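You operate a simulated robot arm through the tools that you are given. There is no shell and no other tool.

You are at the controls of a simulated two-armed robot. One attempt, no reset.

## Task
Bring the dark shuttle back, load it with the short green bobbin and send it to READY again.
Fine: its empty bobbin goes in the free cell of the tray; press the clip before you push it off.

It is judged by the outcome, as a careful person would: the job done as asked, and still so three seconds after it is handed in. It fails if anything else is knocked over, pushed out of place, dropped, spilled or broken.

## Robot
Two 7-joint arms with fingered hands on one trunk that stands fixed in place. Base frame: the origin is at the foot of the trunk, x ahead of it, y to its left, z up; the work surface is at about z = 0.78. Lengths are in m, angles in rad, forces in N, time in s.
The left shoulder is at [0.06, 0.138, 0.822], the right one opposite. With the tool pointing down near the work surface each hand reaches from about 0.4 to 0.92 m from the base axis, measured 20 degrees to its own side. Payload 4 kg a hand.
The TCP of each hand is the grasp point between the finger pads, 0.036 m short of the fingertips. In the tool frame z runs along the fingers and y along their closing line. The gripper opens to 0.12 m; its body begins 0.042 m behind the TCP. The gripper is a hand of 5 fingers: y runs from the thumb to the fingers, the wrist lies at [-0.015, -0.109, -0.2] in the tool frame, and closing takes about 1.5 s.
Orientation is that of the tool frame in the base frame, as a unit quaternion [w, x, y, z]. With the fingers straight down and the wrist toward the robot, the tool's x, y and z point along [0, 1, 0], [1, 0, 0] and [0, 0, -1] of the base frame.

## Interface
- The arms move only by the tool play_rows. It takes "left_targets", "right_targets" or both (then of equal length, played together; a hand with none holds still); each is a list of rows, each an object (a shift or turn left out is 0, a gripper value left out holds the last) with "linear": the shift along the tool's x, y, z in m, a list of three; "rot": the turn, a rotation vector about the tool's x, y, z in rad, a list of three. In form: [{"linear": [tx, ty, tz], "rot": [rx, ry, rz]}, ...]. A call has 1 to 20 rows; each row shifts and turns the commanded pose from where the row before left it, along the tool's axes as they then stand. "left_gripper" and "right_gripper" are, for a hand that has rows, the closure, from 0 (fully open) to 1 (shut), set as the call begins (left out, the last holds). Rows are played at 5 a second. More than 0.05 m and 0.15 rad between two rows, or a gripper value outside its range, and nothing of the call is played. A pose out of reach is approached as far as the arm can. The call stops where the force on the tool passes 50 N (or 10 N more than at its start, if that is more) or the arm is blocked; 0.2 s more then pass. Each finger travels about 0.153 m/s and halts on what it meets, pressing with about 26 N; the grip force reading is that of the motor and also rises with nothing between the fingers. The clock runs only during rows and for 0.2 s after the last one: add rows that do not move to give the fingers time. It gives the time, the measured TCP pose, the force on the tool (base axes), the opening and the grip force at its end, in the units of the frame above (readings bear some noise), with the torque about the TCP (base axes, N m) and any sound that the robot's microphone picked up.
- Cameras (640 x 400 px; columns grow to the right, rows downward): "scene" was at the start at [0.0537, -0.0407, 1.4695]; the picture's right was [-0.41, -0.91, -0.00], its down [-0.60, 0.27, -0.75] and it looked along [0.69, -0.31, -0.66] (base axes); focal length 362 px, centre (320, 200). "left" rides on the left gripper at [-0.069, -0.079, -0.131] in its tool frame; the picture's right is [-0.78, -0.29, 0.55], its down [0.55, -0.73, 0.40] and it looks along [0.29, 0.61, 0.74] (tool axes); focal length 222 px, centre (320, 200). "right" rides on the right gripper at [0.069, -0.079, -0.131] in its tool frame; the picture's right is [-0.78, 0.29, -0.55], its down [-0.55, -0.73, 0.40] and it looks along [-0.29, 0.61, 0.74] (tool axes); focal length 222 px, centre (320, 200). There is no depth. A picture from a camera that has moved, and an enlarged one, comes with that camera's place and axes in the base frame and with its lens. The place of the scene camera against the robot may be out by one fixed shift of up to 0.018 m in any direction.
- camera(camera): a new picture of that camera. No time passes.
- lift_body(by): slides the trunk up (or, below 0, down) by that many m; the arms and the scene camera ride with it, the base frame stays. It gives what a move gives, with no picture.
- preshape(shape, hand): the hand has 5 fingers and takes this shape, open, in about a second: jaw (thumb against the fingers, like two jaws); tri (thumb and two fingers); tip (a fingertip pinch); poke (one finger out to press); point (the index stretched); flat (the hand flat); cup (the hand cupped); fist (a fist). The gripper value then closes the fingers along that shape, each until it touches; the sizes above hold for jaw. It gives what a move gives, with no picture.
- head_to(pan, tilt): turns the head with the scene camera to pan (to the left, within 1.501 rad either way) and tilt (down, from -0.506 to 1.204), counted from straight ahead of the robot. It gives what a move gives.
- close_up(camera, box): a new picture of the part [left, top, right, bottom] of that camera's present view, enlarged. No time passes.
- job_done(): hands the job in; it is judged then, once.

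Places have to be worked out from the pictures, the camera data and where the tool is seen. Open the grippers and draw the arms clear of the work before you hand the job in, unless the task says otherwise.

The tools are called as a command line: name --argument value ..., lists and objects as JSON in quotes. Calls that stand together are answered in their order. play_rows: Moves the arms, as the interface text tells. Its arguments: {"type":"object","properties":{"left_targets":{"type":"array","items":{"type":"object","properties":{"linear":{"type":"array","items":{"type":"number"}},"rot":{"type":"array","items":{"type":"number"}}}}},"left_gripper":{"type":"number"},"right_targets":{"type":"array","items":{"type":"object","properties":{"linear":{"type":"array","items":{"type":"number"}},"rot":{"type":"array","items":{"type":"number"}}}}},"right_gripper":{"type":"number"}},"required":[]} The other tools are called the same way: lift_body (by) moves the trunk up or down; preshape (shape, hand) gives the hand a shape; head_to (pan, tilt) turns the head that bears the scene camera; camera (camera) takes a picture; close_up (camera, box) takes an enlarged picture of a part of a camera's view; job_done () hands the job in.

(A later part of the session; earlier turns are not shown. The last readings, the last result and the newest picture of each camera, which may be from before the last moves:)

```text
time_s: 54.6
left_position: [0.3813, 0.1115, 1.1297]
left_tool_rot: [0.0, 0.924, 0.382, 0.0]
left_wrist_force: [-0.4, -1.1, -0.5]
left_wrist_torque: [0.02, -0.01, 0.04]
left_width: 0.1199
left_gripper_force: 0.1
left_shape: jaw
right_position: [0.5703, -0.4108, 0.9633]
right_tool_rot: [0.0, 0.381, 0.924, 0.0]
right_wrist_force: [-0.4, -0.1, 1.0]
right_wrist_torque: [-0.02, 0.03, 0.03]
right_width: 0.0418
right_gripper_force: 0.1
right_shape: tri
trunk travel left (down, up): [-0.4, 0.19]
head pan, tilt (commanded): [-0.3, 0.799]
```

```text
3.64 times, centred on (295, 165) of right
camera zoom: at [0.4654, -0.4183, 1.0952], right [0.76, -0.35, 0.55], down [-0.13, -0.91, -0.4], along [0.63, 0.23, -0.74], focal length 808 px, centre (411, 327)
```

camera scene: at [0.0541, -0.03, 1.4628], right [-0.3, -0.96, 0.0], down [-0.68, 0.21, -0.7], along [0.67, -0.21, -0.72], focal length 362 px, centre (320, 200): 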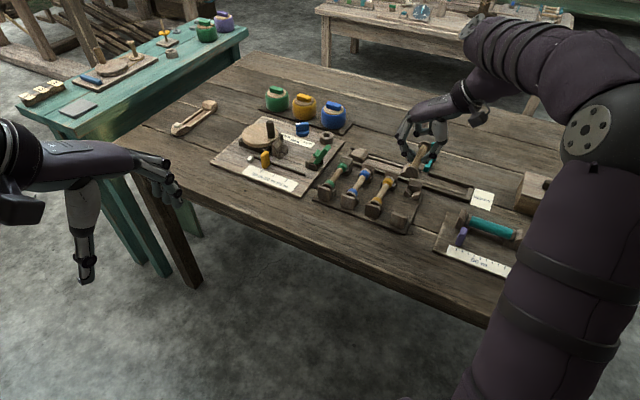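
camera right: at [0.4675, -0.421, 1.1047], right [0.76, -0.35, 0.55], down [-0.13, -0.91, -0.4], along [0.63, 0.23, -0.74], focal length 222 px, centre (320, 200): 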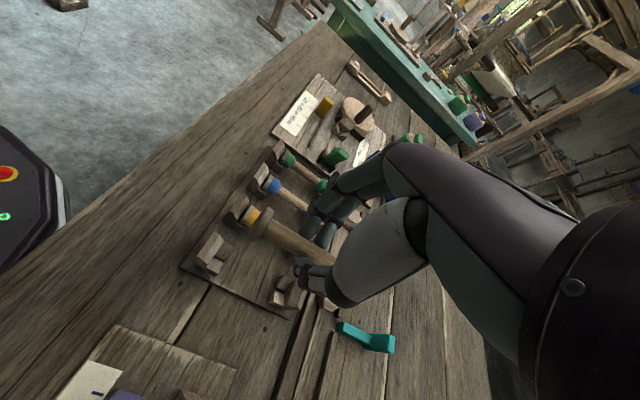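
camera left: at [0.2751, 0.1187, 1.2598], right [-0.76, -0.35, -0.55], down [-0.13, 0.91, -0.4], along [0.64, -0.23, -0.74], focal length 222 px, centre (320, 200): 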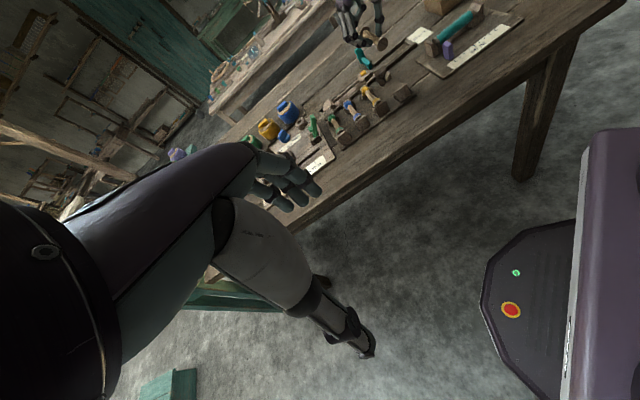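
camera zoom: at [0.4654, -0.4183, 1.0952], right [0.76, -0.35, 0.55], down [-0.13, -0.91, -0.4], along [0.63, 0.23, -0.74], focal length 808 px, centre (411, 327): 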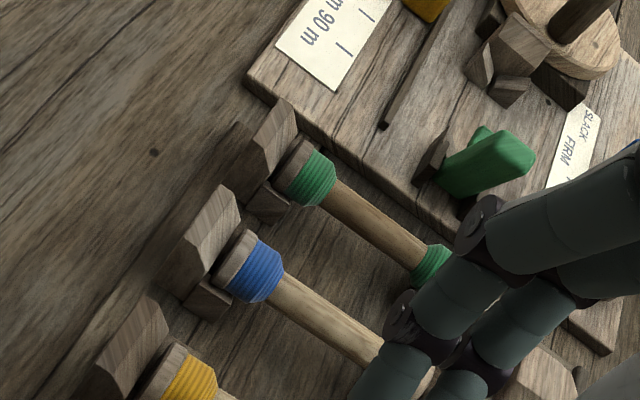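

The lever's tip leans to about (0.767, −0.268, 0.866), close to where the fingers would be. I'll grasp the green bobbin slightly on its near half, with the hand tilted ~12° away from the lever. First hover high and tilt.

play_rows --right_targets '[{"linear": [0.0017, 0.038, 0]}, {"linear": [0.0017, 0.038, 0]}, {"linear": [0.0017, 0.038, 0]}, {"linear": [0.0017, 0.038, 0]}, {"linear": [0.0017, 0.038, 0]}, {"rot": [-0.07, 0, 0]}, {"rot": [-0.07, 0, 0]}, {"rot": [-0.06, 0, 0]}, {}]'

camera --camera "right"

close_up --camera "scene" --box '[290, 90, 430, 210]'

close_up --camera "left" --box '[280, 50, 400, 150]'

```text
time_s: 56.6
left_position: [0.3808, 0.1109, 1.1282]
left_tool_rot: [0.0, 0.924, 0.383, 0.0]
left_wrist_force: [1.3, -0.2, -0.4]
left_wrist_torque: [0.0, 0.02, -0.01]
left_width: 0.1199
left_gripper_force: 0.1
left_shape: jaw
right_position: [0.6981, -0.271, 0.9642]
right_tool_rot: [0.039, 0.379, 0.92, 0.092]
right_wrist_force: [0.2, -0.6, 0.0]
right_wrist_torque: [0.01, 0.03, 0.01]
right_width: 0.042
right_gripper_force: 0.0
right_shape: tri
trunk travel left (down, up): [-0.4, 0.19]
head pan, tilt (commanded): [-0.3, 0.799]
```

```text
taken
camera right: at [0.5756, -0.2956, 1.0773], right [0.68, -0.43, 0.59], down [-0.06, -0.84, -0.54], along [0.73, 0.33, -0.6], focal length 222 px, centre (320, 200)
```

right: 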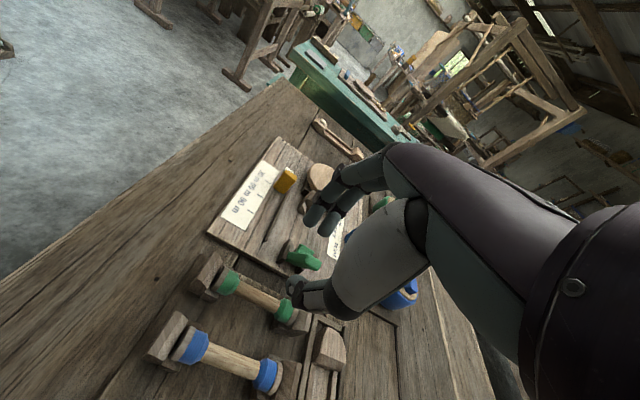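

```text
3.33 times, centred on (360, 150) of scene
camera zoom: at [0.0541, -0.0299, 1.4628], right [-0.3, -0.96, 0.0], down [-0.68, 0.21, -0.7], along [0.67, -0.21, -0.72], focal length 1206 px, centre (187, 367)
```

zoom: 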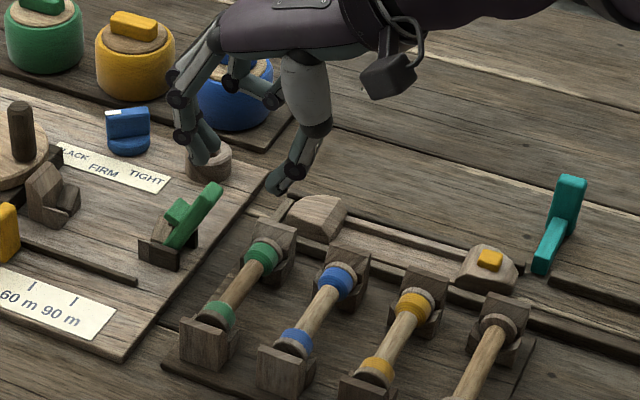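

```text
4.00 times, centred on (340, 100) of left
camera zoom: at [0.2751, 0.1188, 1.2598], right [-0.76, -0.35, -0.55], down [-0.13, 0.91, -0.4], along [0.64, -0.23, -0.74], focal length 888 px, centre (240, 600)
```

zoom: 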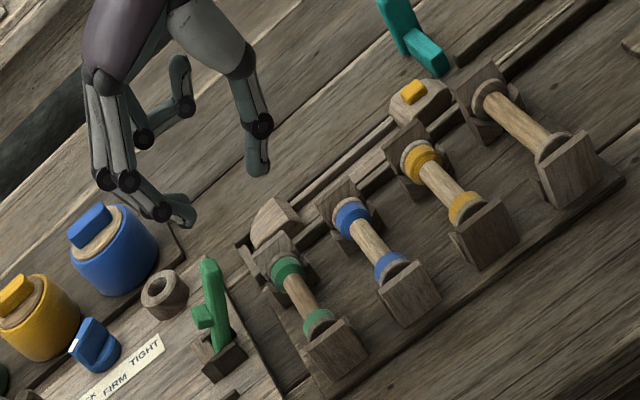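

Tilt is as intended (hand leans away from the lever). I lower to TCP z ≈ 0.895 and check clearances to the lever and blue bobbin.

play_rows --right_targets '[{"linear": [0, -0.0048, 0.0235]}, {"linear": [0, -0.0048, 0.0235]}, {"linear": [0, -0.0046, 0.0225]}, {}]'

close_up --camera "right" --box '[180, 170, 360, 330]'

close_up --camera "scene" --box '[300, 100, 400, 200]'

close_up --camera "left" --box '[290, 70, 380, 145]'

```text
time_s: 57.6
left_position: [0.3806, 0.111, 1.129]
left_tool_rot: [-0.001, 0.924, 0.382, 0.001]
left_wrist_force: [0.0, -0.2, 0.8]
left_wrist_torque: [-0.01, 0.01, -0.02]
left_width: 0.1197
left_gripper_force: 0.0
left_shape: jaw
right_position: [0.6986, -0.2694, 0.8921]
right_tool_rot: [0.038, 0.379, 0.92, 0.091]
right_wrist_force: [0.2, 0.6, -0.1]
right_wrist_torque: [0.03, 0.02, 0.01]
right_width: 0.0418
right_gripper_force: 0.1
right_shape: tri
trunk travel left (down, up): [-0.4, 0.19]
head pan, tilt (commanded): [-0.3, 0.799]
```

```text
2.50 times, centred on (270, 250) of right
camera zoom: at [0.5749, -0.2943, 1.0053], right [0.68, -0.43, 0.59], down [-0.06, -0.84, -0.54], along [0.73, 0.33, -0.6], focal length 555 px, centre (445, 75)
```

zoom: 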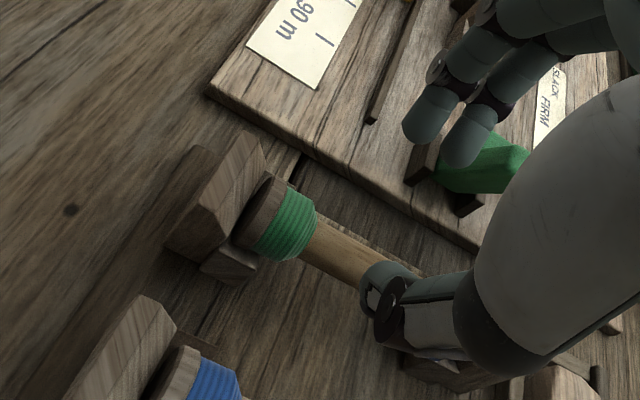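

```text
4.00 times, centred on (350, 150) of scene
camera zoom: at [0.0541, -0.0299, 1.4629], right [-0.3, -0.96, 0.0], down [-0.68, 0.21, -0.7], along [0.67, -0.21, -0.72], focal length 1447 px, centre (200, 400)
```

zoom: 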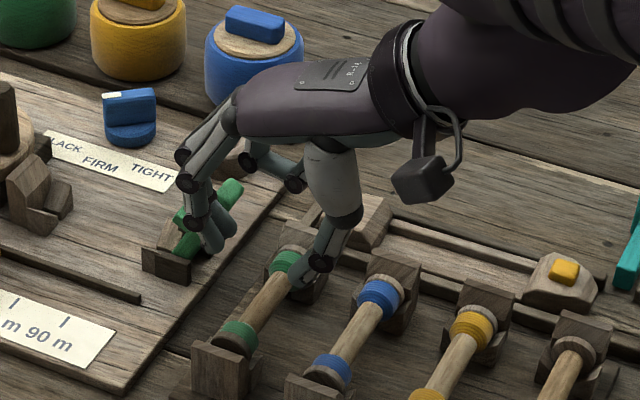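

```text
5.33 times, centred on (335, 108) of left
camera zoom: at [0.2751, 0.1188, 1.2599], right [-0.76, -0.35, -0.55], down [-0.13, 0.91, -0.4], along [0.64, -0.23, -0.74], focal length 1185 px, centre (240, 693)
```

zoom: 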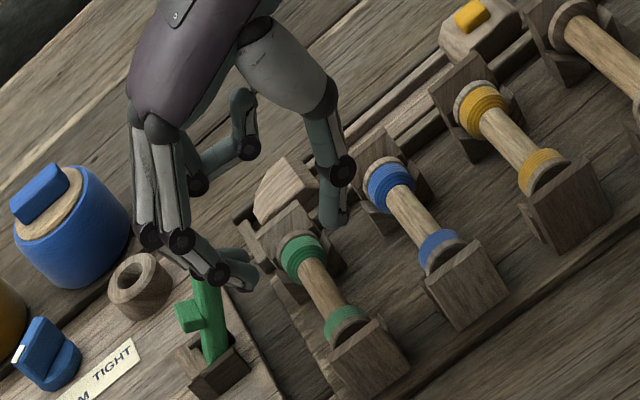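

Clearances look adequate but slim near the curled fingers, so I add a little more tilt with compensation and lower 35 mm.

play_rows --right_targets '[{"linear": [0, -0.0025, -0.0005], "rot": [-0.08, 0, 0]}, {"linear": [0, -0.00415, 0.0144]}, {"linear": [0, -0.0033, 0.0115]}, {"linear": [0, -0.0022, 0.0077]}, {}]'

close_up --camera "right" --box '[180, 170, 360, 330]'

close_up --camera "scene" --box '[310, 120, 390, 200]'

close_up --camera "left" --box '[290, 75, 380, 145]'

```text
time_s: 58.8
left_position: [0.3794, 0.1117, 1.1292]
left_tool_rot: [0.001, 0.924, 0.382, 0.0]
left_wrist_force: [-0.5, -0.9, -0.3]
left_wrist_torque: [0.0, -0.02, 0.0]
left_width: 0.1199
left_gripper_force: 0.0
left_shape: jaw
right_position: [0.6975, -0.2724, 0.8576]
right_tool_rot: [0.053, 0.377, 0.916, 0.128]
right_wrist_force: [-0.2, -0.2, 0.1]
right_wrist_torque: [0.01, 0.03, 0.03]
right_width: 0.0422
right_gripper_force: 0.1
right_shape: tri
trunk travel left (down, up): [-0.4, 0.19]
head pan, tilt (commanded): [-0.3, 0.799]
```

```text
2.50 times, centred on (270, 250) of right
camera zoom: at [0.567, -0.3032, 0.9612], right [0.65, -0.46, 0.61], down [-0.03, -0.81, -0.58], along [0.76, 0.36, -0.54], focal length 555 px, centre (445, 75)
```

zoom: 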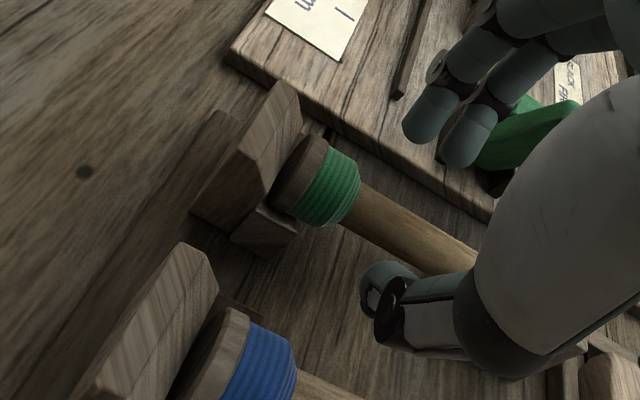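

```text
5.00 times, centred on (350, 160) of scene
camera zoom: at [0.0541, -0.0299, 1.4629], right [-0.3, -0.96, 0.0], down [-0.68, 0.21, -0.7], along [0.67, -0.21, -0.72], focal length 1809 px, centre (170, 400)
```

zoom: 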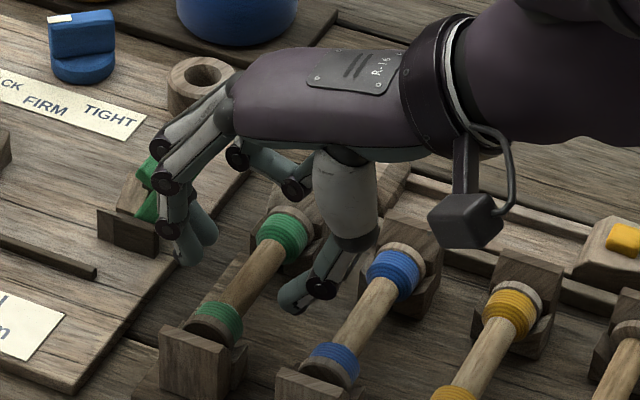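

```text
5.71 times, centred on (335, 110) of left
camera zoom: at [0.2751, 0.1188, 1.2598], right [-0.76, -0.35, -0.55], down [-0.13, 0.91, -0.4], along [0.64, -0.23, -0.74], focal length 1269 px, centre (234, 714)
```

zoom: 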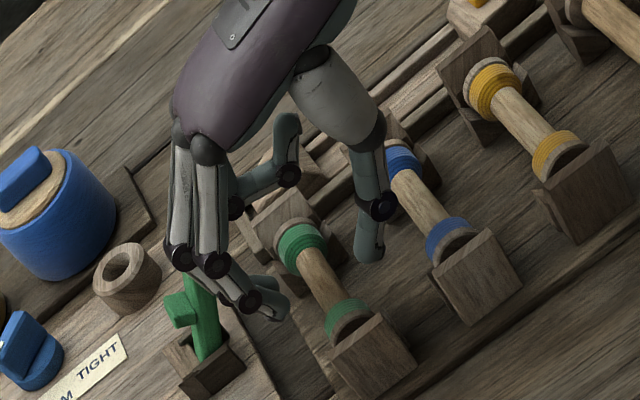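

The lever tip projects clear of the fingers (about 17 mm to the far side). I lower the remaining 18 mm.

play_rows --right_targets '[{"linear": [0, -0.0022, 0.0077]}, {"linear": [0, -0.0017, 0.0058]}, {"linear": [0, -0.0012, 0.0043]}, {}]'

close_up --camera "right" --box '[180, 170, 360, 330]'

close_up --camera "scene" --box '[310, 120, 390, 200]'

close_up --camera "left" --box '[290, 75, 380, 145]'

```text
time_s: 59.8
left_position: [0.381, 0.1127, 1.1273]
left_tool_rot: [0.001, 0.924, 0.383, 0.0]
left_wrist_force: [0.3, 0.6, 0.2]
left_wrist_torque: [0.01, 0.02, 0.02]
left_width: 0.1199
left_gripper_force: 0.0
left_shape: jaw
right_position: [0.6977, -0.2737, 0.8378]
right_tool_rot: [0.054, 0.377, 0.916, 0.128]
right_wrist_force: [-0.9, -0.4, -0.7]
right_wrist_torque: [0.05, 0.02, 0.0]
right_width: 0.042
right_gripper_force: 0.1
right_shape: tri
trunk travel left (down, up): [-0.4, 0.19]
head pan, tilt (commanded): [-0.3, 0.799]
```

```text
2.50 times, centred on (270, 250) of right
camera zoom: at [0.5674, -0.3039, 0.9423], right [0.65, -0.46, 0.61], down [-0.03, -0.81, -0.58], along [0.76, 0.36, -0.54], focal length 555 px, centre (445, 75)
```

zoom: 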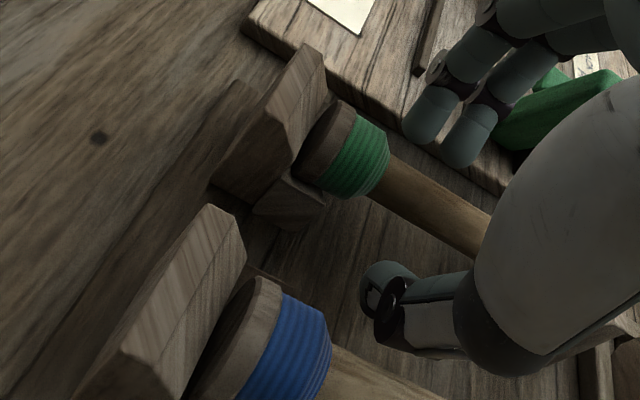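

```text
5.00 times, centred on (350, 160) of scene
camera zoom: at [0.0541, -0.03, 1.4629], right [-0.3, -0.96, 0.0], down [-0.68, 0.21, -0.7], along [0.67, -0.21, -0.72], focal length 1809 px, centre (170, 400)
```

zoom: 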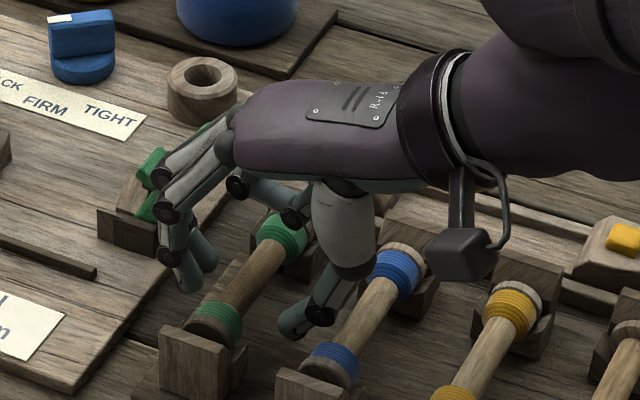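

```text
5.71 times, centred on (335, 110) of left
camera zoom: at [0.2751, 0.1188, 1.2598], right [-0.76, -0.35, -0.55], down [-0.13, 0.91, -0.4], along [0.64, -0.23, -0.74], focal length 1269 px, centre (234, 714)
```

zoom: 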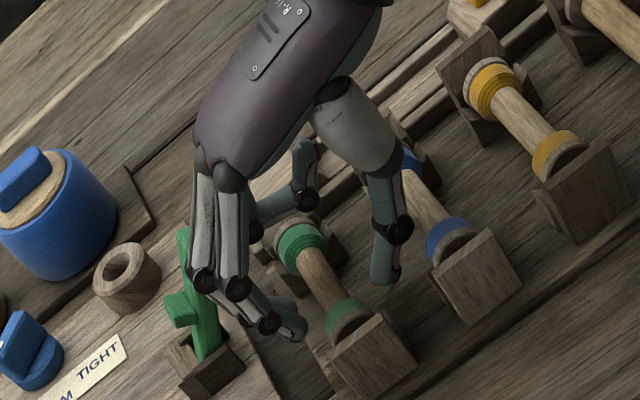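

The shaft lies between the finger pads and the lever is untouched. I close on the green bobbin.

play_rows --right_targets '[{}, {}, {}, {}, {}]' --right_gripper 1.0

close_up --camera "right" --box '[180, 170, 360, 330]'

close_up --camera "left" --box '[290, 75, 380, 145]'

```text
time_s: 61.0
left_position: [0.3818, 0.1115, 1.1284]
left_tool_rot: [0.0, 0.924, 0.383, 0.0]
left_wrist_force: [-0.2, 0.1, 0.4]
left_wrist_torque: [-0.03, -0.03, 0.01]
left_width: 0.1198
left_gripper_force: 0.1
left_shape: jaw
right_position: [0.6973, -0.2742, 0.8382]
right_tool_rot: [0.053, 0.378, 0.915, 0.129]
right_wrist_force: [0.9, 0.1, -0.1]
right_wrist_torque: [0.0, -0.02, 0.01]
right_width: 0.0157
right_gripper_force: 25.8
right_shape: tri
trunk travel left (down, up): [-0.4, 0.19]
head pan, tilt (commanded): [-0.3, 0.799]
```

```text
2.50 times, centred on (270, 250) of right
camera zoom: at [0.5674, -0.304, 0.9424], right [0.65, -0.46, 0.61], down [-0.03, -0.81, -0.58], along [0.76, 0.36, -0.54], focal length 555 px, centre (445, 75)
```

zoom: 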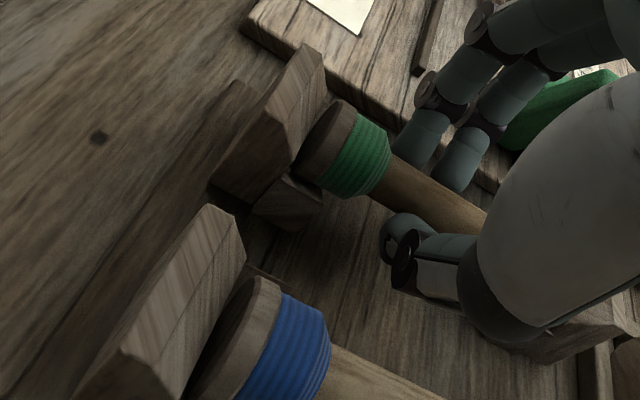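

```text
5.71 times, centred on (335, 110) of left
camera zoom: at [0.2751, 0.1187, 1.2598], right [-0.76, -0.35, -0.55], down [-0.13, 0.91, -0.4], along [0.64, -0.23, -0.74], focal length 1269 px, centre (234, 714)
```

zoom: 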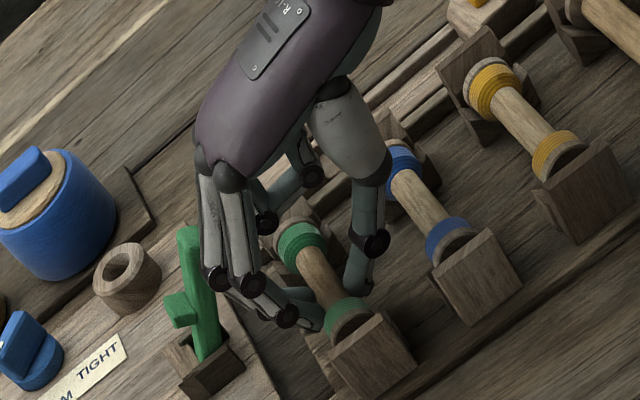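

Grip width matches the shaft with firm force. I lift straight up 15 mm and check.

play_rows --right_targets '[{"linear": [0, 0.0011, -0.0038]}, {"linear": [0, 0.0014, -0.0048]}, {"linear": [0, 0.0017, -0.0058]}, {}]'

close_up --camera "right" --box '[180, 170, 360, 330]'

close_up --camera "left" --box '[290, 75, 380, 145]'

close_up --camera "scene" --box '[310, 120, 390, 200]'

```text
time_s: 62.0
left_position: [0.3793, 0.112, 1.1281]
left_tool_rot: [-0.001, 0.924, 0.383, 0.0]
left_wrist_force: [-0.1, -0.3, 0.4]
left_wrist_torque: [-0.02, 0.03, 0.0]
left_width: 0.1199
left_gripper_force: 0.0
left_shape: jaw
right_position: [0.6973, -0.2729, 0.8543]
right_tool_rot: [0.054, 0.379, 0.915, 0.129]
right_wrist_force: [-0.7, -0.6, 0.5]
right_wrist_torque: [0.04, 0.01, -0.01]
right_width: 0.0154
right_gripper_force: 26.3
right_shape: tri
trunk travel left (down, up): [-0.4, 0.19]
head pan, tilt (commanded): [-0.3, 0.799]
```

```text
2.50 times, centred on (270, 250) of right
camera zoom: at [0.5678, -0.3036, 0.9583], right [0.65, -0.46, 0.61], down [-0.03, -0.81, -0.58], along [0.76, 0.36, -0.54], focal length 555 px, centre (445, 75)
```

zoom: 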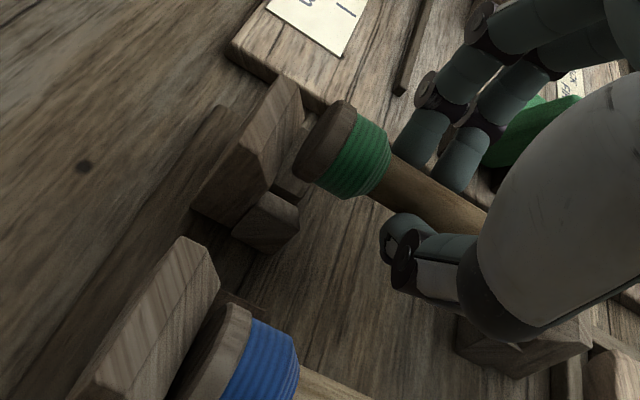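

```text
5.71 times, centred on (335, 110) of left
camera zoom: at [0.2751, 0.1187, 1.2598], right [-0.76, -0.35, -0.55], down [-0.13, 0.91, -0.4], along [0.64, -0.23, -0.74], focal length 1269 px, centre (234, 714)
```

zoom: 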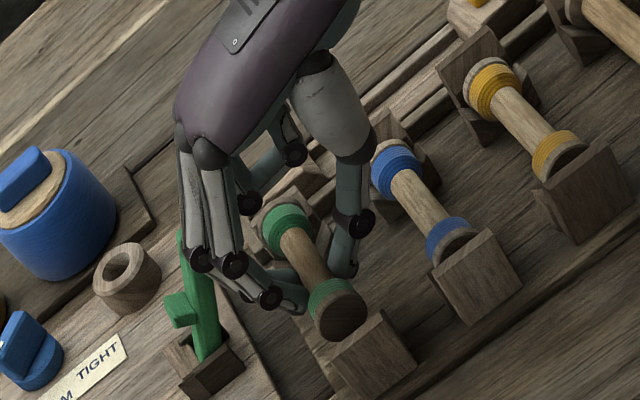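

```text
5.00 times, centred on (350, 160) of scene
camera zoom: at [0.0541, -0.03, 1.4628], right [-0.3, -0.96, 0.0], down [-0.68, 0.21, -0.7], along [0.67, -0.21, -0.72], focal length 1809 px, centre (170, 400)
```

zoom: 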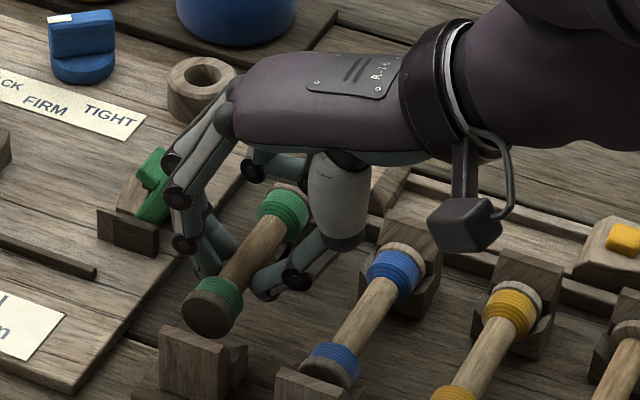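

The green bobbin is up and level. I lift well clear, undo the tilt and turn back to the track orientation while moving toward the shuttle at height.

play_rows --right_targets '[{"linear": [0, 0.0105, -0.0365]}, {"linear": [0, 0.0105, -0.0365]}, {"linear": [0, 0.0105, -0.0365]}, {"rot": [0.1, 0, 0]}, {"rot": [0.1, 0, 0]}, {"rot": [0.08, 0, 0]}, {}]'

play_rows --right_targets '[{"rot": [0, 0, 0.1]}, {"rot": [0, 0, 0.131]}, {"rot": [0, 0, 0.131]}, {"rot": [0, 0, 0.131]}, {"rot": [0, 0, 0.131]}, {"rot": [0, 0, 0.131]}, {"rot": [0, 0, 0.131]}, {"rot": [0, 0, 0.131]}, {"rot": [0, 0, 0.131]}, {"rot": [0, 0, 0.131]}, {"rot": [0, 0, 0.131]}, {"rot": [0, 0, 0.131]}, {"rot": [0, 0, 0.03]}, {}]'

camera --camera "right"

camera --camera "scene"

close_up --camera "left" --box '[290, 30, 430, 130]'

```text
time_s: 63.6
left_position: [0.3814, 0.1123, 1.1287]
left_tool_rot: [0.0, 0.924, 0.382, 0.0]
left_wrist_force: [0.6, -0.1, 0.4]
left_wrist_torque: [-0.01, 0.03, 0.0]
left_width: 0.1198
left_gripper_force: 0.0
left_shape: jaw
right_position: [0.6968, -0.2723, 0.9692]
right_tool_rot: [-0.001, 0.382, 0.924, -0.001]
right_wrist_force: [0.0, 0.2, -0.4]
right_wrist_torque: [0.01, 0.01, -0.02]
right_width: 0.0155
right_gripper_force: 26.1
right_shape: tri
trunk travel left (down, up): [-0.4, 0.19]
head pan, tilt (commanded): [-0.3, 0.799]
```

```text
time_s: 66.6
left_position: [0.3807, 0.1117, 1.1283]
left_tool_rot: [-0.001, 0.924, 0.382, 0.0]
left_wrist_force: [-0.3, -1.0, -0.6]
left_wrist_torque: [-0.01, -0.02, -0.03]
left_width: 0.1197
left_gripper_force: 0.0
left_shape: jaw
right_position: [0.6972, -0.2724, 0.9681]
right_tool_rot: [0.0, 0.924, 0.383, 0.0]
right_wrist_force: [0.1, 0.9, 0.4]
right_wrist_torque: [-0.02, 0.0, 0.01]
right_width: 0.0154
right_gripper_force: 25.6
right_shape: tri
trunk travel left (down, up): [-0.4, 0.19]
head pan, tilt (commanded): [-0.3, 0.799]
```

```text
taken
camera right: at [0.6893, -0.1675, 1.0996], right [-0.35, -0.76, 0.55], down [-0.91, 0.13, -0.4], along [0.23, -0.64, -0.74], focal length 222 px, centre (320, 200)
```

right: 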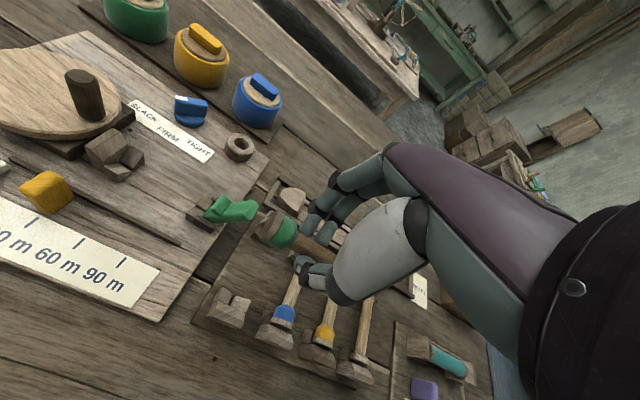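

```text
taken
camera scene: at [0.0541, -0.0299, 1.4628], right [-0.3, -0.96, 0.0], down [-0.68, 0.21, -0.7], along [0.67, -0.21, -0.72], focal length 362 px, centre (320, 200)
```

scene: 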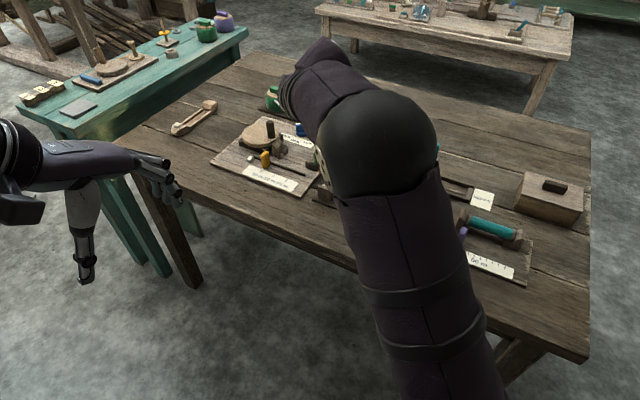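

```text
4.00 times, centred on (360, 80) of left
camera zoom: at [0.2751, 0.1188, 1.2598], right [-0.76, -0.35, -0.55], down [-0.13, 0.91, -0.4], along [0.64, -0.23, -0.74], focal length 888 px, centre (160, 680)
```

zoom: 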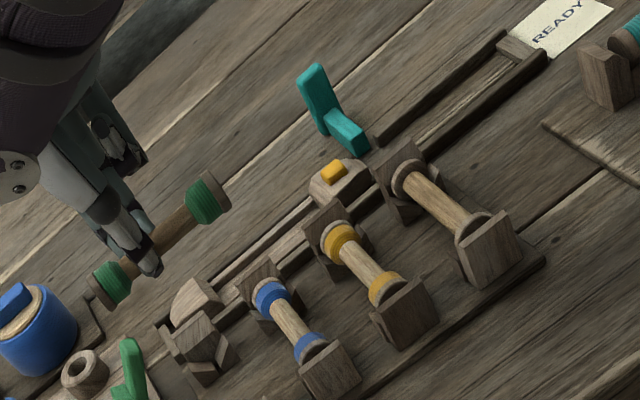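

The bobbin is turned along the track. I move over the empty shuttle at height, then lower to just above it for measurement.

play_rows --right_targets '[{"linear": [-0.0165, 0.0344, 0]}, {"linear": [-0.0165, 0.0344, 0]}, {"linear": [-0.0165, 0.0344, 0]}, {"linear": [-0.0165, 0.0344, 0]}, {"linear": [0, 0, 0.03]}, {"linear": [0, 0, 0.03]}, {"linear": [0, 0, 0.023]}, {}]'

close_up --camera "right" --box '[140, 140, 380, 340]'

close_up --camera "left" --box '[310, 40, 410, 115]'

camera --camera "scene"

```text
time_s: 68.4
left_position: [0.3809, 0.1112, 1.1294]
left_tool_rot: [0.0, 0.924, 0.383, 0.0]
left_wrist_force: [-0.5, 0.2, -0.4]
left_wrist_torque: [0.02, 0.0, 0.0]
left_width: 0.1198
left_gripper_force: 0.0
left_shape: jaw
right_position: [0.7467, -0.4174, 0.8852]
right_tool_rot: [0.0, 0.924, 0.384, 0.0]
right_wrist_force: [-0.5, 0.2, -0.2]
right_wrist_torque: [0.01, 0.02, -0.03]
right_width: 0.0154
right_gripper_force: 25.8
right_shape: tri
trunk travel left (down, up): [-0.4, 0.19]
head pan, tilt (commanded): [-0.3, 0.799]
```

```text
2.00 times, centred on (260, 240) of right
camera zoom: at [0.7386, -0.3126, 1.0166], right [-0.35, -0.76, 0.55], down [-0.91, 0.13, -0.4], along [0.23, -0.64, -0.74], focal length 444 px, centre (440, 120)
```

zoom: 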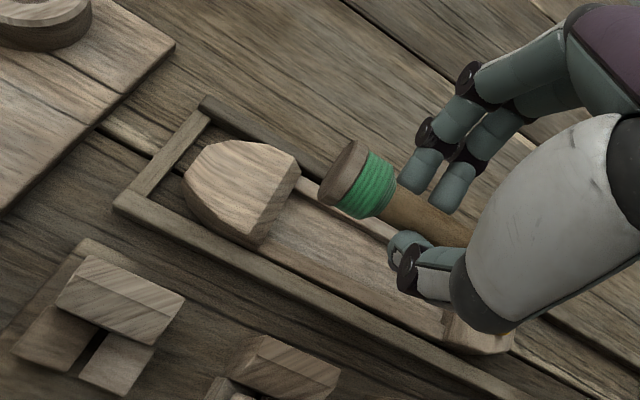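

```text
5.33 times, centred on (360, 78) of left
camera zoom: at [0.2751, 0.1188, 1.2598], right [-0.76, -0.35, -0.55], down [-0.13, 0.91, -0.4], along [0.64, -0.23, -0.74], focal length 1185 px, centre (107, 853)
```

zoom: 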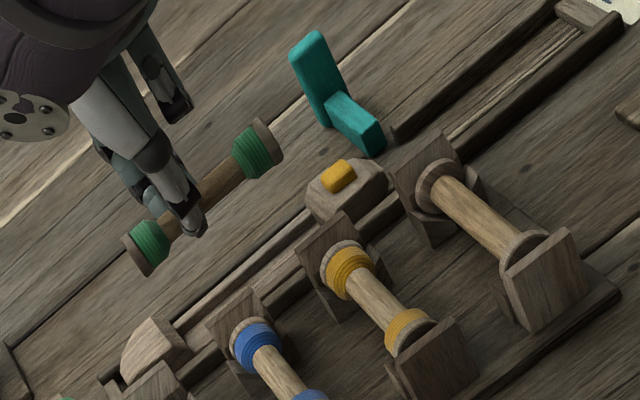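

```text
taken
camera scene: at [0.0541, -0.0299, 1.4629], right [-0.3, -0.96, 0.0], down [-0.68, 0.21, -0.7], along [0.67, -0.21, -0.72], focal length 362 px, centre (320, 200)
```

scene: 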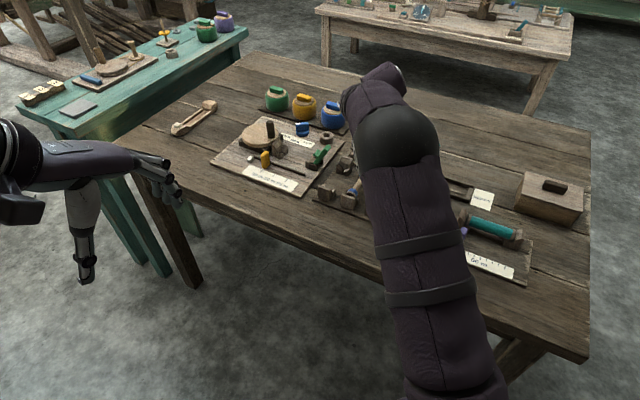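

Compared with where the old bobbin lay, the green one is ~4 mm toward the nose (good, mid-gap) but ~4 mm to the far side. I shift 4 mm nearward and lower 33 mm, then check.

play_rows --right_targets '[{"linear": [0, -0.004, 0.013]}, {"linear": [0, 0, 0.011]}, {"linear": [0, 0, 0.009]}, {}]'

close_up --camera "right" --box '[180, 140, 360, 300]'

close_up --camera "left" --box '[310, 50, 390, 110]'

```text
time_s: 69.4
left_position: [0.3805, 0.1117, 1.1283]
left_tool_rot: [0.0, 0.924, 0.383, 0.0]
left_wrist_force: [-0.1, 0.0, -0.4]
left_wrist_torque: [-0.04, -0.01, 0.03]
left_width: 0.1196
left_gripper_force: 0.1
left_shape: jaw
right_position: [0.7436, -0.4151, 0.8499]
right_tool_rot: [0.0, 0.924, 0.383, 0.0]
right_wrist_force: [-0.4, 0.4, -0.5]
right_wrist_torque: [0.04, 0.0, -0.02]
right_width: 0.0157
right_gripper_force: 25.7
right_shape: tri
trunk travel left (down, up): [-0.4, 0.19]
head pan, tilt (commanded): [-0.3, 0.799]
```

```text
2.50 times, centred on (270, 220) of right
camera zoom: at [0.7357, -0.3094, 0.9822], right [-0.35, -0.76, 0.55], down [-0.91, 0.13, -0.4], along [0.23, -0.64, -0.74], focal length 555 px, centre (445, 150)
```

zoom: 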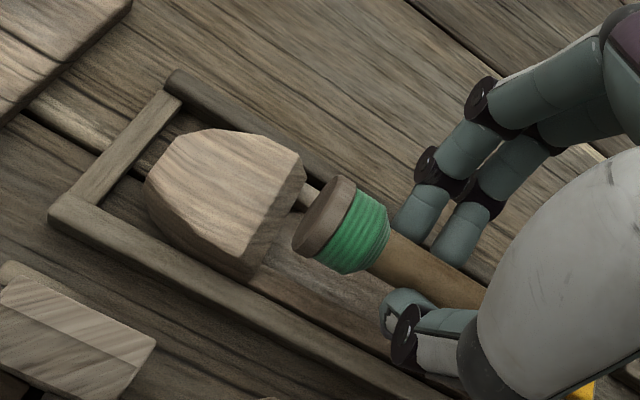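

```text
6.67 times, centred on (350, 80) of left
camera zoom: at [0.2751, 0.1188, 1.2598], right [-0.76, -0.35, -0.55], down [-0.13, 0.91, -0.4], along [0.64, -0.23, -0.74], focal length 1481 px, centre (120, 1000)
```

zoom: 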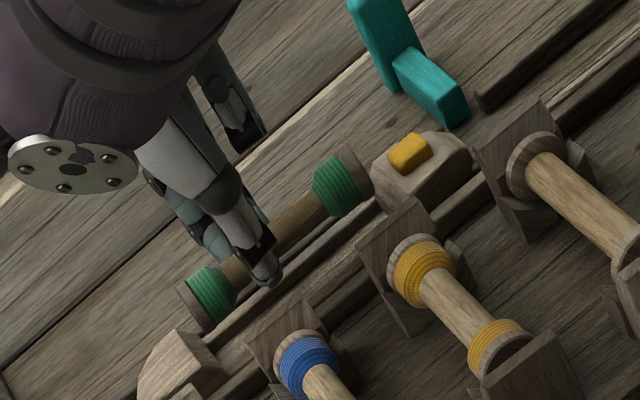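

The bobbin is centred over the cavity within about a millimetre. I continue down in small steps.

play_rows --right_targets '[{"linear": [0, 0, 0.005]}, {"linear": [0, 0, 0.004]}, {"linear": [0, 0, 0.004]}, {}]'

close_up --camera "right" --box '[180, 140, 360, 300]'

close_up --camera "left" --box '[310, 50, 390, 110]'

```text
time_s: 70.4
left_position: [0.3798, 0.1107, 1.1279]
left_tool_rot: [0.0, 0.924, 0.382, 0.0]
left_wrist_force: [0.0, 0.1, -0.1]
left_wrist_torque: [0.0, 0.0, 0.02]
left_width: 0.1202
left_gripper_force: 0.0
left_shape: jaw
right_position: [0.7445, -0.4145, 0.8381]
right_tool_rot: [0.0, 0.923, 0.384, -0.001]
right_wrist_force: [-0.8, -0.4, -0.7]
right_wrist_torque: [0.0, -0.04, 0.01]
right_width: 0.0152
right_gripper_force: 26.6
right_shape: tri
trunk travel left (down, up): [-0.4, 0.19]
head pan, tilt (commanded): [-0.3, 0.799]
```

```text
2.50 times, centred on (270, 220) of right
camera zoom: at [0.7364, -0.3095, 0.9703], right [-0.35, -0.76, 0.55], down [-0.91, 0.13, -0.4], along [0.23, -0.64, -0.74], focal length 555 px, centre (445, 150)
```

zoom: 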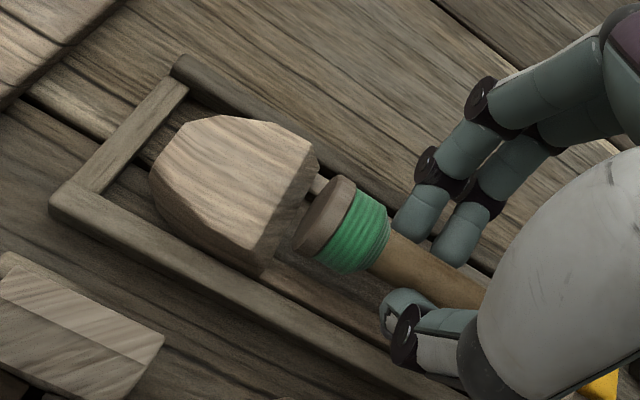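

```text
6.67 times, centred on (350, 80) of left
camera zoom: at [0.2752, 0.1188, 1.2598], right [-0.76, -0.35, -0.55], down [-0.13, 0.91, -0.4], along [0.64, -0.23, -0.74], focal length 1481 px, centre (120, 1000)
```

zoom: 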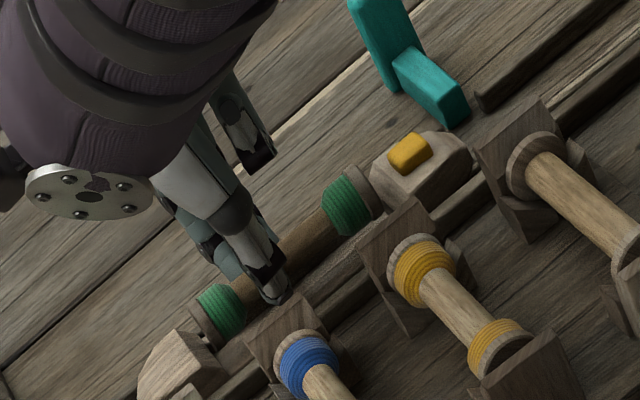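

Both ends lie inside the cavity without contact. I continue to the seat.

play_rows --right_targets '[{"linear": [0, 0, 0.003]}, {"linear": [0, 0, 0.002]}, {"linear": [0, 0, 0.002]}, {}]'

close_up --camera "right" --box '[180, 140, 360, 300]'

close_up --camera "left" --box '[310, 50, 390, 110]'

```text
time_s: 71.4
left_position: [0.3811, 0.1113, 1.1292]
left_tool_rot: [-0.001, 0.924, 0.382, 0.0]
left_wrist_force: [-0.9, 0.2, 0.0]
left_wrist_torque: [0.01, -0.01, -0.06]
left_width: 0.1195
left_gripper_force: 0.0
left_shape: jaw
right_position: [0.7445, -0.414, 0.8316]
right_tool_rot: [-0.001, 0.924, 0.384, 0.0]
right_wrist_force: [-0.3, 0.5, 0.0]
right_wrist_torque: [-0.02, 0.0, -0.04]
right_width: 0.0156
right_gripper_force: 26.4
right_shape: tri
trunk travel left (down, up): [-0.4, 0.19]
head pan, tilt (commanded): [-0.3, 0.799]
```

```text
2.50 times, centred on (270, 220) of right
camera zoom: at [0.7373, -0.3091, 0.9631], right [-0.35, -0.76, 0.55], down [-0.91, 0.13, -0.4], along [0.23, -0.64, -0.74], focal length 555 px, centre (445, 150)
```

zoom: 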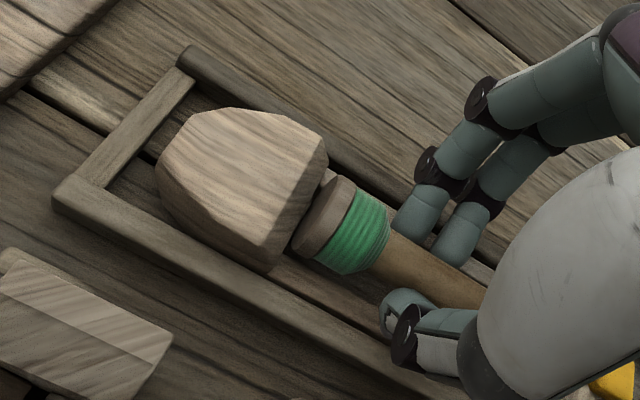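

```text
6.67 times, centred on (350, 80) of left
camera zoom: at [0.2752, 0.1188, 1.2598], right [-0.76, -0.35, -0.55], down [-0.13, 0.91, -0.4], along [0.64, -0.23, -0.74], focal length 1481 px, centre (120, 1000)
```

zoom: 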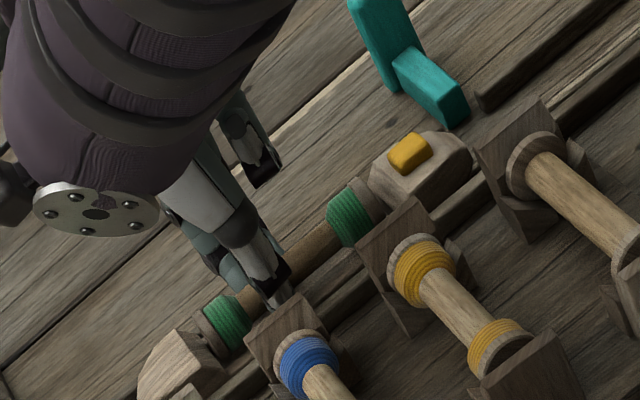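

No contact yet at TCP z 0.8316; I go on in 1.5 mm steps.

play_rows --right_targets '[{"linear": [0, 0, 0.0015]}, {"linear": [0, 0, 0.0015]}, {"linear": [0, 0, 0.0015]}, {}]'

close_up --camera "right" --box '[180, 140, 360, 300]'

close_up --camera "left" --box '[320, 60, 385, 110]'

```text
time_s: 72.4
left_position: [0.38, 0.1119, 1.128]
left_tool_rot: [0.0, 0.924, 0.382, 0.0]
left_wrist_force: [0.1, -0.7, 0.0]
left_wrist_torque: [0.0, 0.01, 0.04]
left_width: 0.1197
left_gripper_force: 0.1
left_shape: jaw
right_position: [0.7452, -0.4137, 0.8281]
right_tool_rot: [0.0, 0.924, 0.383, 0.0]
right_wrist_force: [0.8, 0.8, 2.6]
right_wrist_torque: [0.07, 0.01, 0.01]
right_width: 0.0155
right_gripper_force: 25.9
right_shape: tri
trunk travel left (down, up): [-0.4, 0.19]
head pan, tilt (commanded): [-0.3, 0.799]
```

```text
2.50 times, centred on (270, 220) of right
camera zoom: at [0.7374, -0.3086, 0.9601], right [-0.35, -0.76, 0.55], down [-0.91, 0.13, -0.4], along [0.23, -0.64, -0.74], focal length 555 px, centre (445, 150)
```

zoom: 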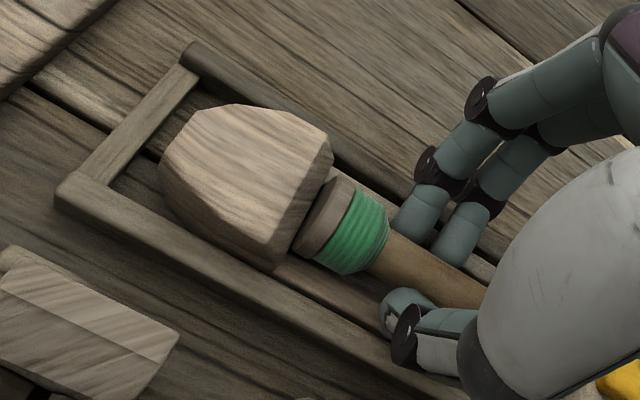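

```text
8.00 times, centred on (352, 85) of left
camera zoom: at [0.2749, 0.119, 1.2599], right [-0.76, -0.35, -0.55], down [-0.13, 0.91, -0.4], along [0.64, -0.23, -0.74], focal length 1777 px, centre (60, 1120)
```

zoom: 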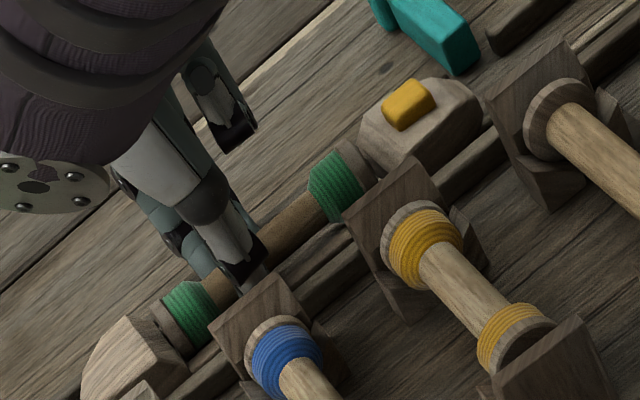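

A light contact (2.6 N) shows the bobbin resting in the shuttle. I open and rise.

play_rows --right_targets '[{}, {}, {}]' --right_gripper 0.65

play_rows --right_targets '[{"linear": [0, 0, -0.01]}, {"linear": [0, 0, -0.025]}, {"linear": [0, 0, -0.035]}, {"linear": [0, 0, -0.035]}, {"linear": [-0.02, -0.035, -0.01]}, {"linear": [-0.02, -0.035, -0.01]}, {"linear": [-0.02, -0.035, -0.01]}, {"linear": [-0.02, -0.035, -0.01]}, {"linear": [-0.02, -0.035, -0.01]}, {"linear": [-0.02, -0.035, 0]}, {}]'

close_up --camera "right" --box '[80, 60, 320, 260]'

close_up --camera "left" --box '[310, 50, 420, 120]'

close_up --camera "scene" --box '[310, 120, 470, 240]'

```text
time_s: 73.2
left_position: [0.3808, 0.1119, 1.1277]
left_tool_rot: [0.0, 0.924, 0.383, 0.0]
left_wrist_force: [-0.6, -0.1, -0.2]
left_wrist_torque: [-0.02, -0.03, 0.02]
left_width: 0.1199
left_gripper_force: 0.0
left_shape: jaw
right_position: [0.7465, -0.4136, 0.8279]
right_tool_rot: [0.0, 0.924, 0.383, 0.0]
right_wrist_force: [0.6, -0.5, 2.5]
right_wrist_torque: [-0.09, -0.04, 0.0]
right_width: 0.0421
right_gripper_force: 0.1
right_shape: tri
trunk travel left (down, up): [-0.4, 0.19]
head pan, tilt (commanded): [-0.3, 0.799]
```

```text
time_s: 75.6
left_position: [0.3813, 0.1125, 1.1296]
left_tool_rot: [0.0, 0.924, 0.383, 0.0]
left_wrist_force: [-0.4, 0.0, -0.8]
left_wrist_torque: [-0.04, -0.01, 0.0]
left_width: 0.1199
left_gripper_force: 0.1
left_shape: jaw
right_position: [0.5141, -0.3506, 0.984]
right_tool_rot: [-0.001, 0.924, 0.383, -0.001]
right_wrist_force: [0.5, -0.2, 0.8]
right_wrist_torque: [-0.01, 0.01, 0.01]
right_width: 0.042
right_gripper_force: 0.0
right_shape: tri
trunk travel left (down, up): [-0.4, 0.19]
head pan, tilt (commanded): [-0.3, 0.799]
```

```text
2.00 times, centred on (200, 160) of right
camera zoom: at [0.5059, -0.2458, 1.1156], right [-0.35, -0.76, 0.55], down [-0.91, 0.13, -0.4], along [0.23, -0.64, -0.74], focal length 444 px, centre (560, 280)
```

zoom: 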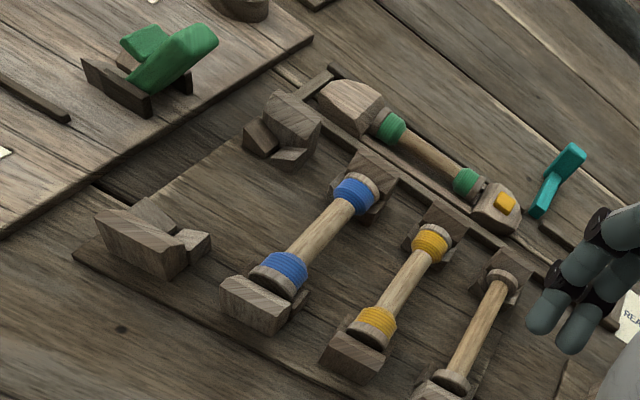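

```text
5.71 times, centred on (365, 85) of left
camera zoom: at [0.2753, 0.1187, 1.2598], right [-0.76, -0.35, -0.55], down [-0.13, 0.91, -0.4], along [0.64, -0.23, -0.74], focal length 1269 px, centre (63, 857)
```

zoom: 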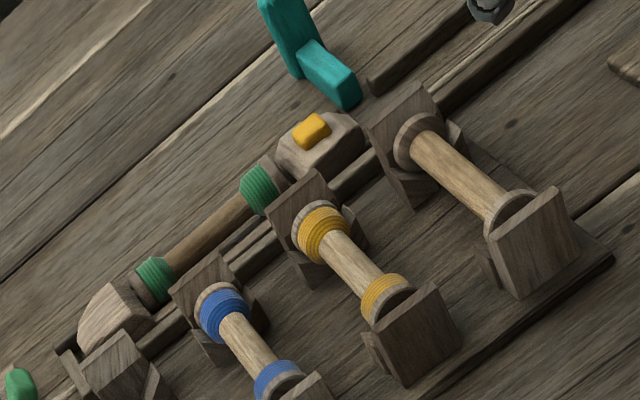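

```text
3.33 times, centred on (390, 180) of scene
camera zoom: at [0.0542, -0.03, 1.4628], right [-0.3, -0.96, 0.0], down [-0.68, 0.21, -0.7], along [0.67, -0.21, -0.72], focal length 1206 px, centre (87, 267)
```

zoom: 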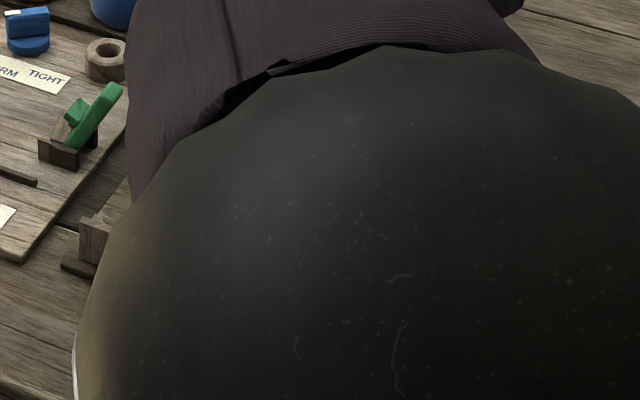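

The green bobbin lies in the shuttle. I zoom in to verify it is level and seated, and to locate the clip exactly.

close_up --camera "right" --box '[190, 90, 290, 185]'

close_up --camera "left" --box '[320, 60, 385, 115]'

close_up --camera "right" --box '[250, 135, 290, 170]'

```text
4.21 times, centred on (240, 138) of right
camera zoom: at [0.5059, -0.2458, 1.1156], right [-0.35, -0.76, 0.55], down [-0.91, 0.13, -0.4], along [0.23, -0.64, -0.74], focal length 935 px, centre (657, 463)
```

zoom: 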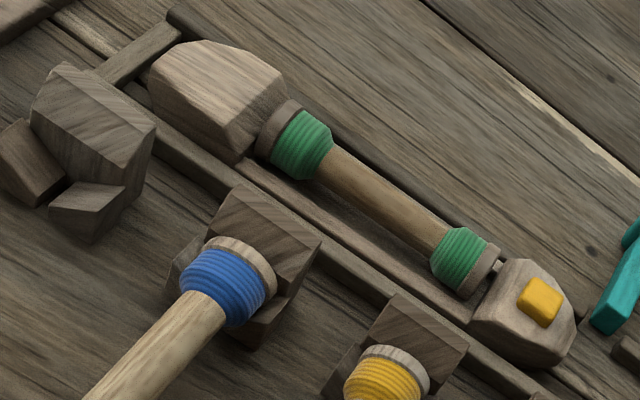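

```text
7.27 times, centred on (352, 88) of left
camera zoom: at [0.2753, 0.1187, 1.2598], right [-0.76, -0.35, -0.55], down [-0.13, 0.91, -0.4], along [0.64, -0.23, -0.74], focal length 1615 px, centre (84, 1018)
```

zoom: 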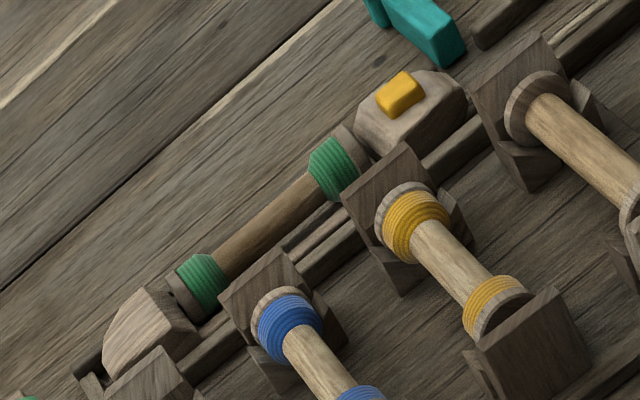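

```text
11.43 times, centred on (270, 152) of right
camera zoom: at [0.5059, -0.2458, 1.1156], right [-0.35, -0.76, 0.55], down [-0.91, 0.13, -0.4], along [0.23, -0.64, -0.74], focal length 2538 px, centre (891, 743)
```

zoom: 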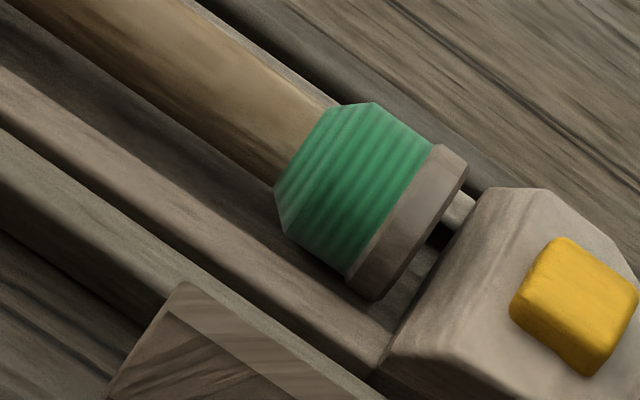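

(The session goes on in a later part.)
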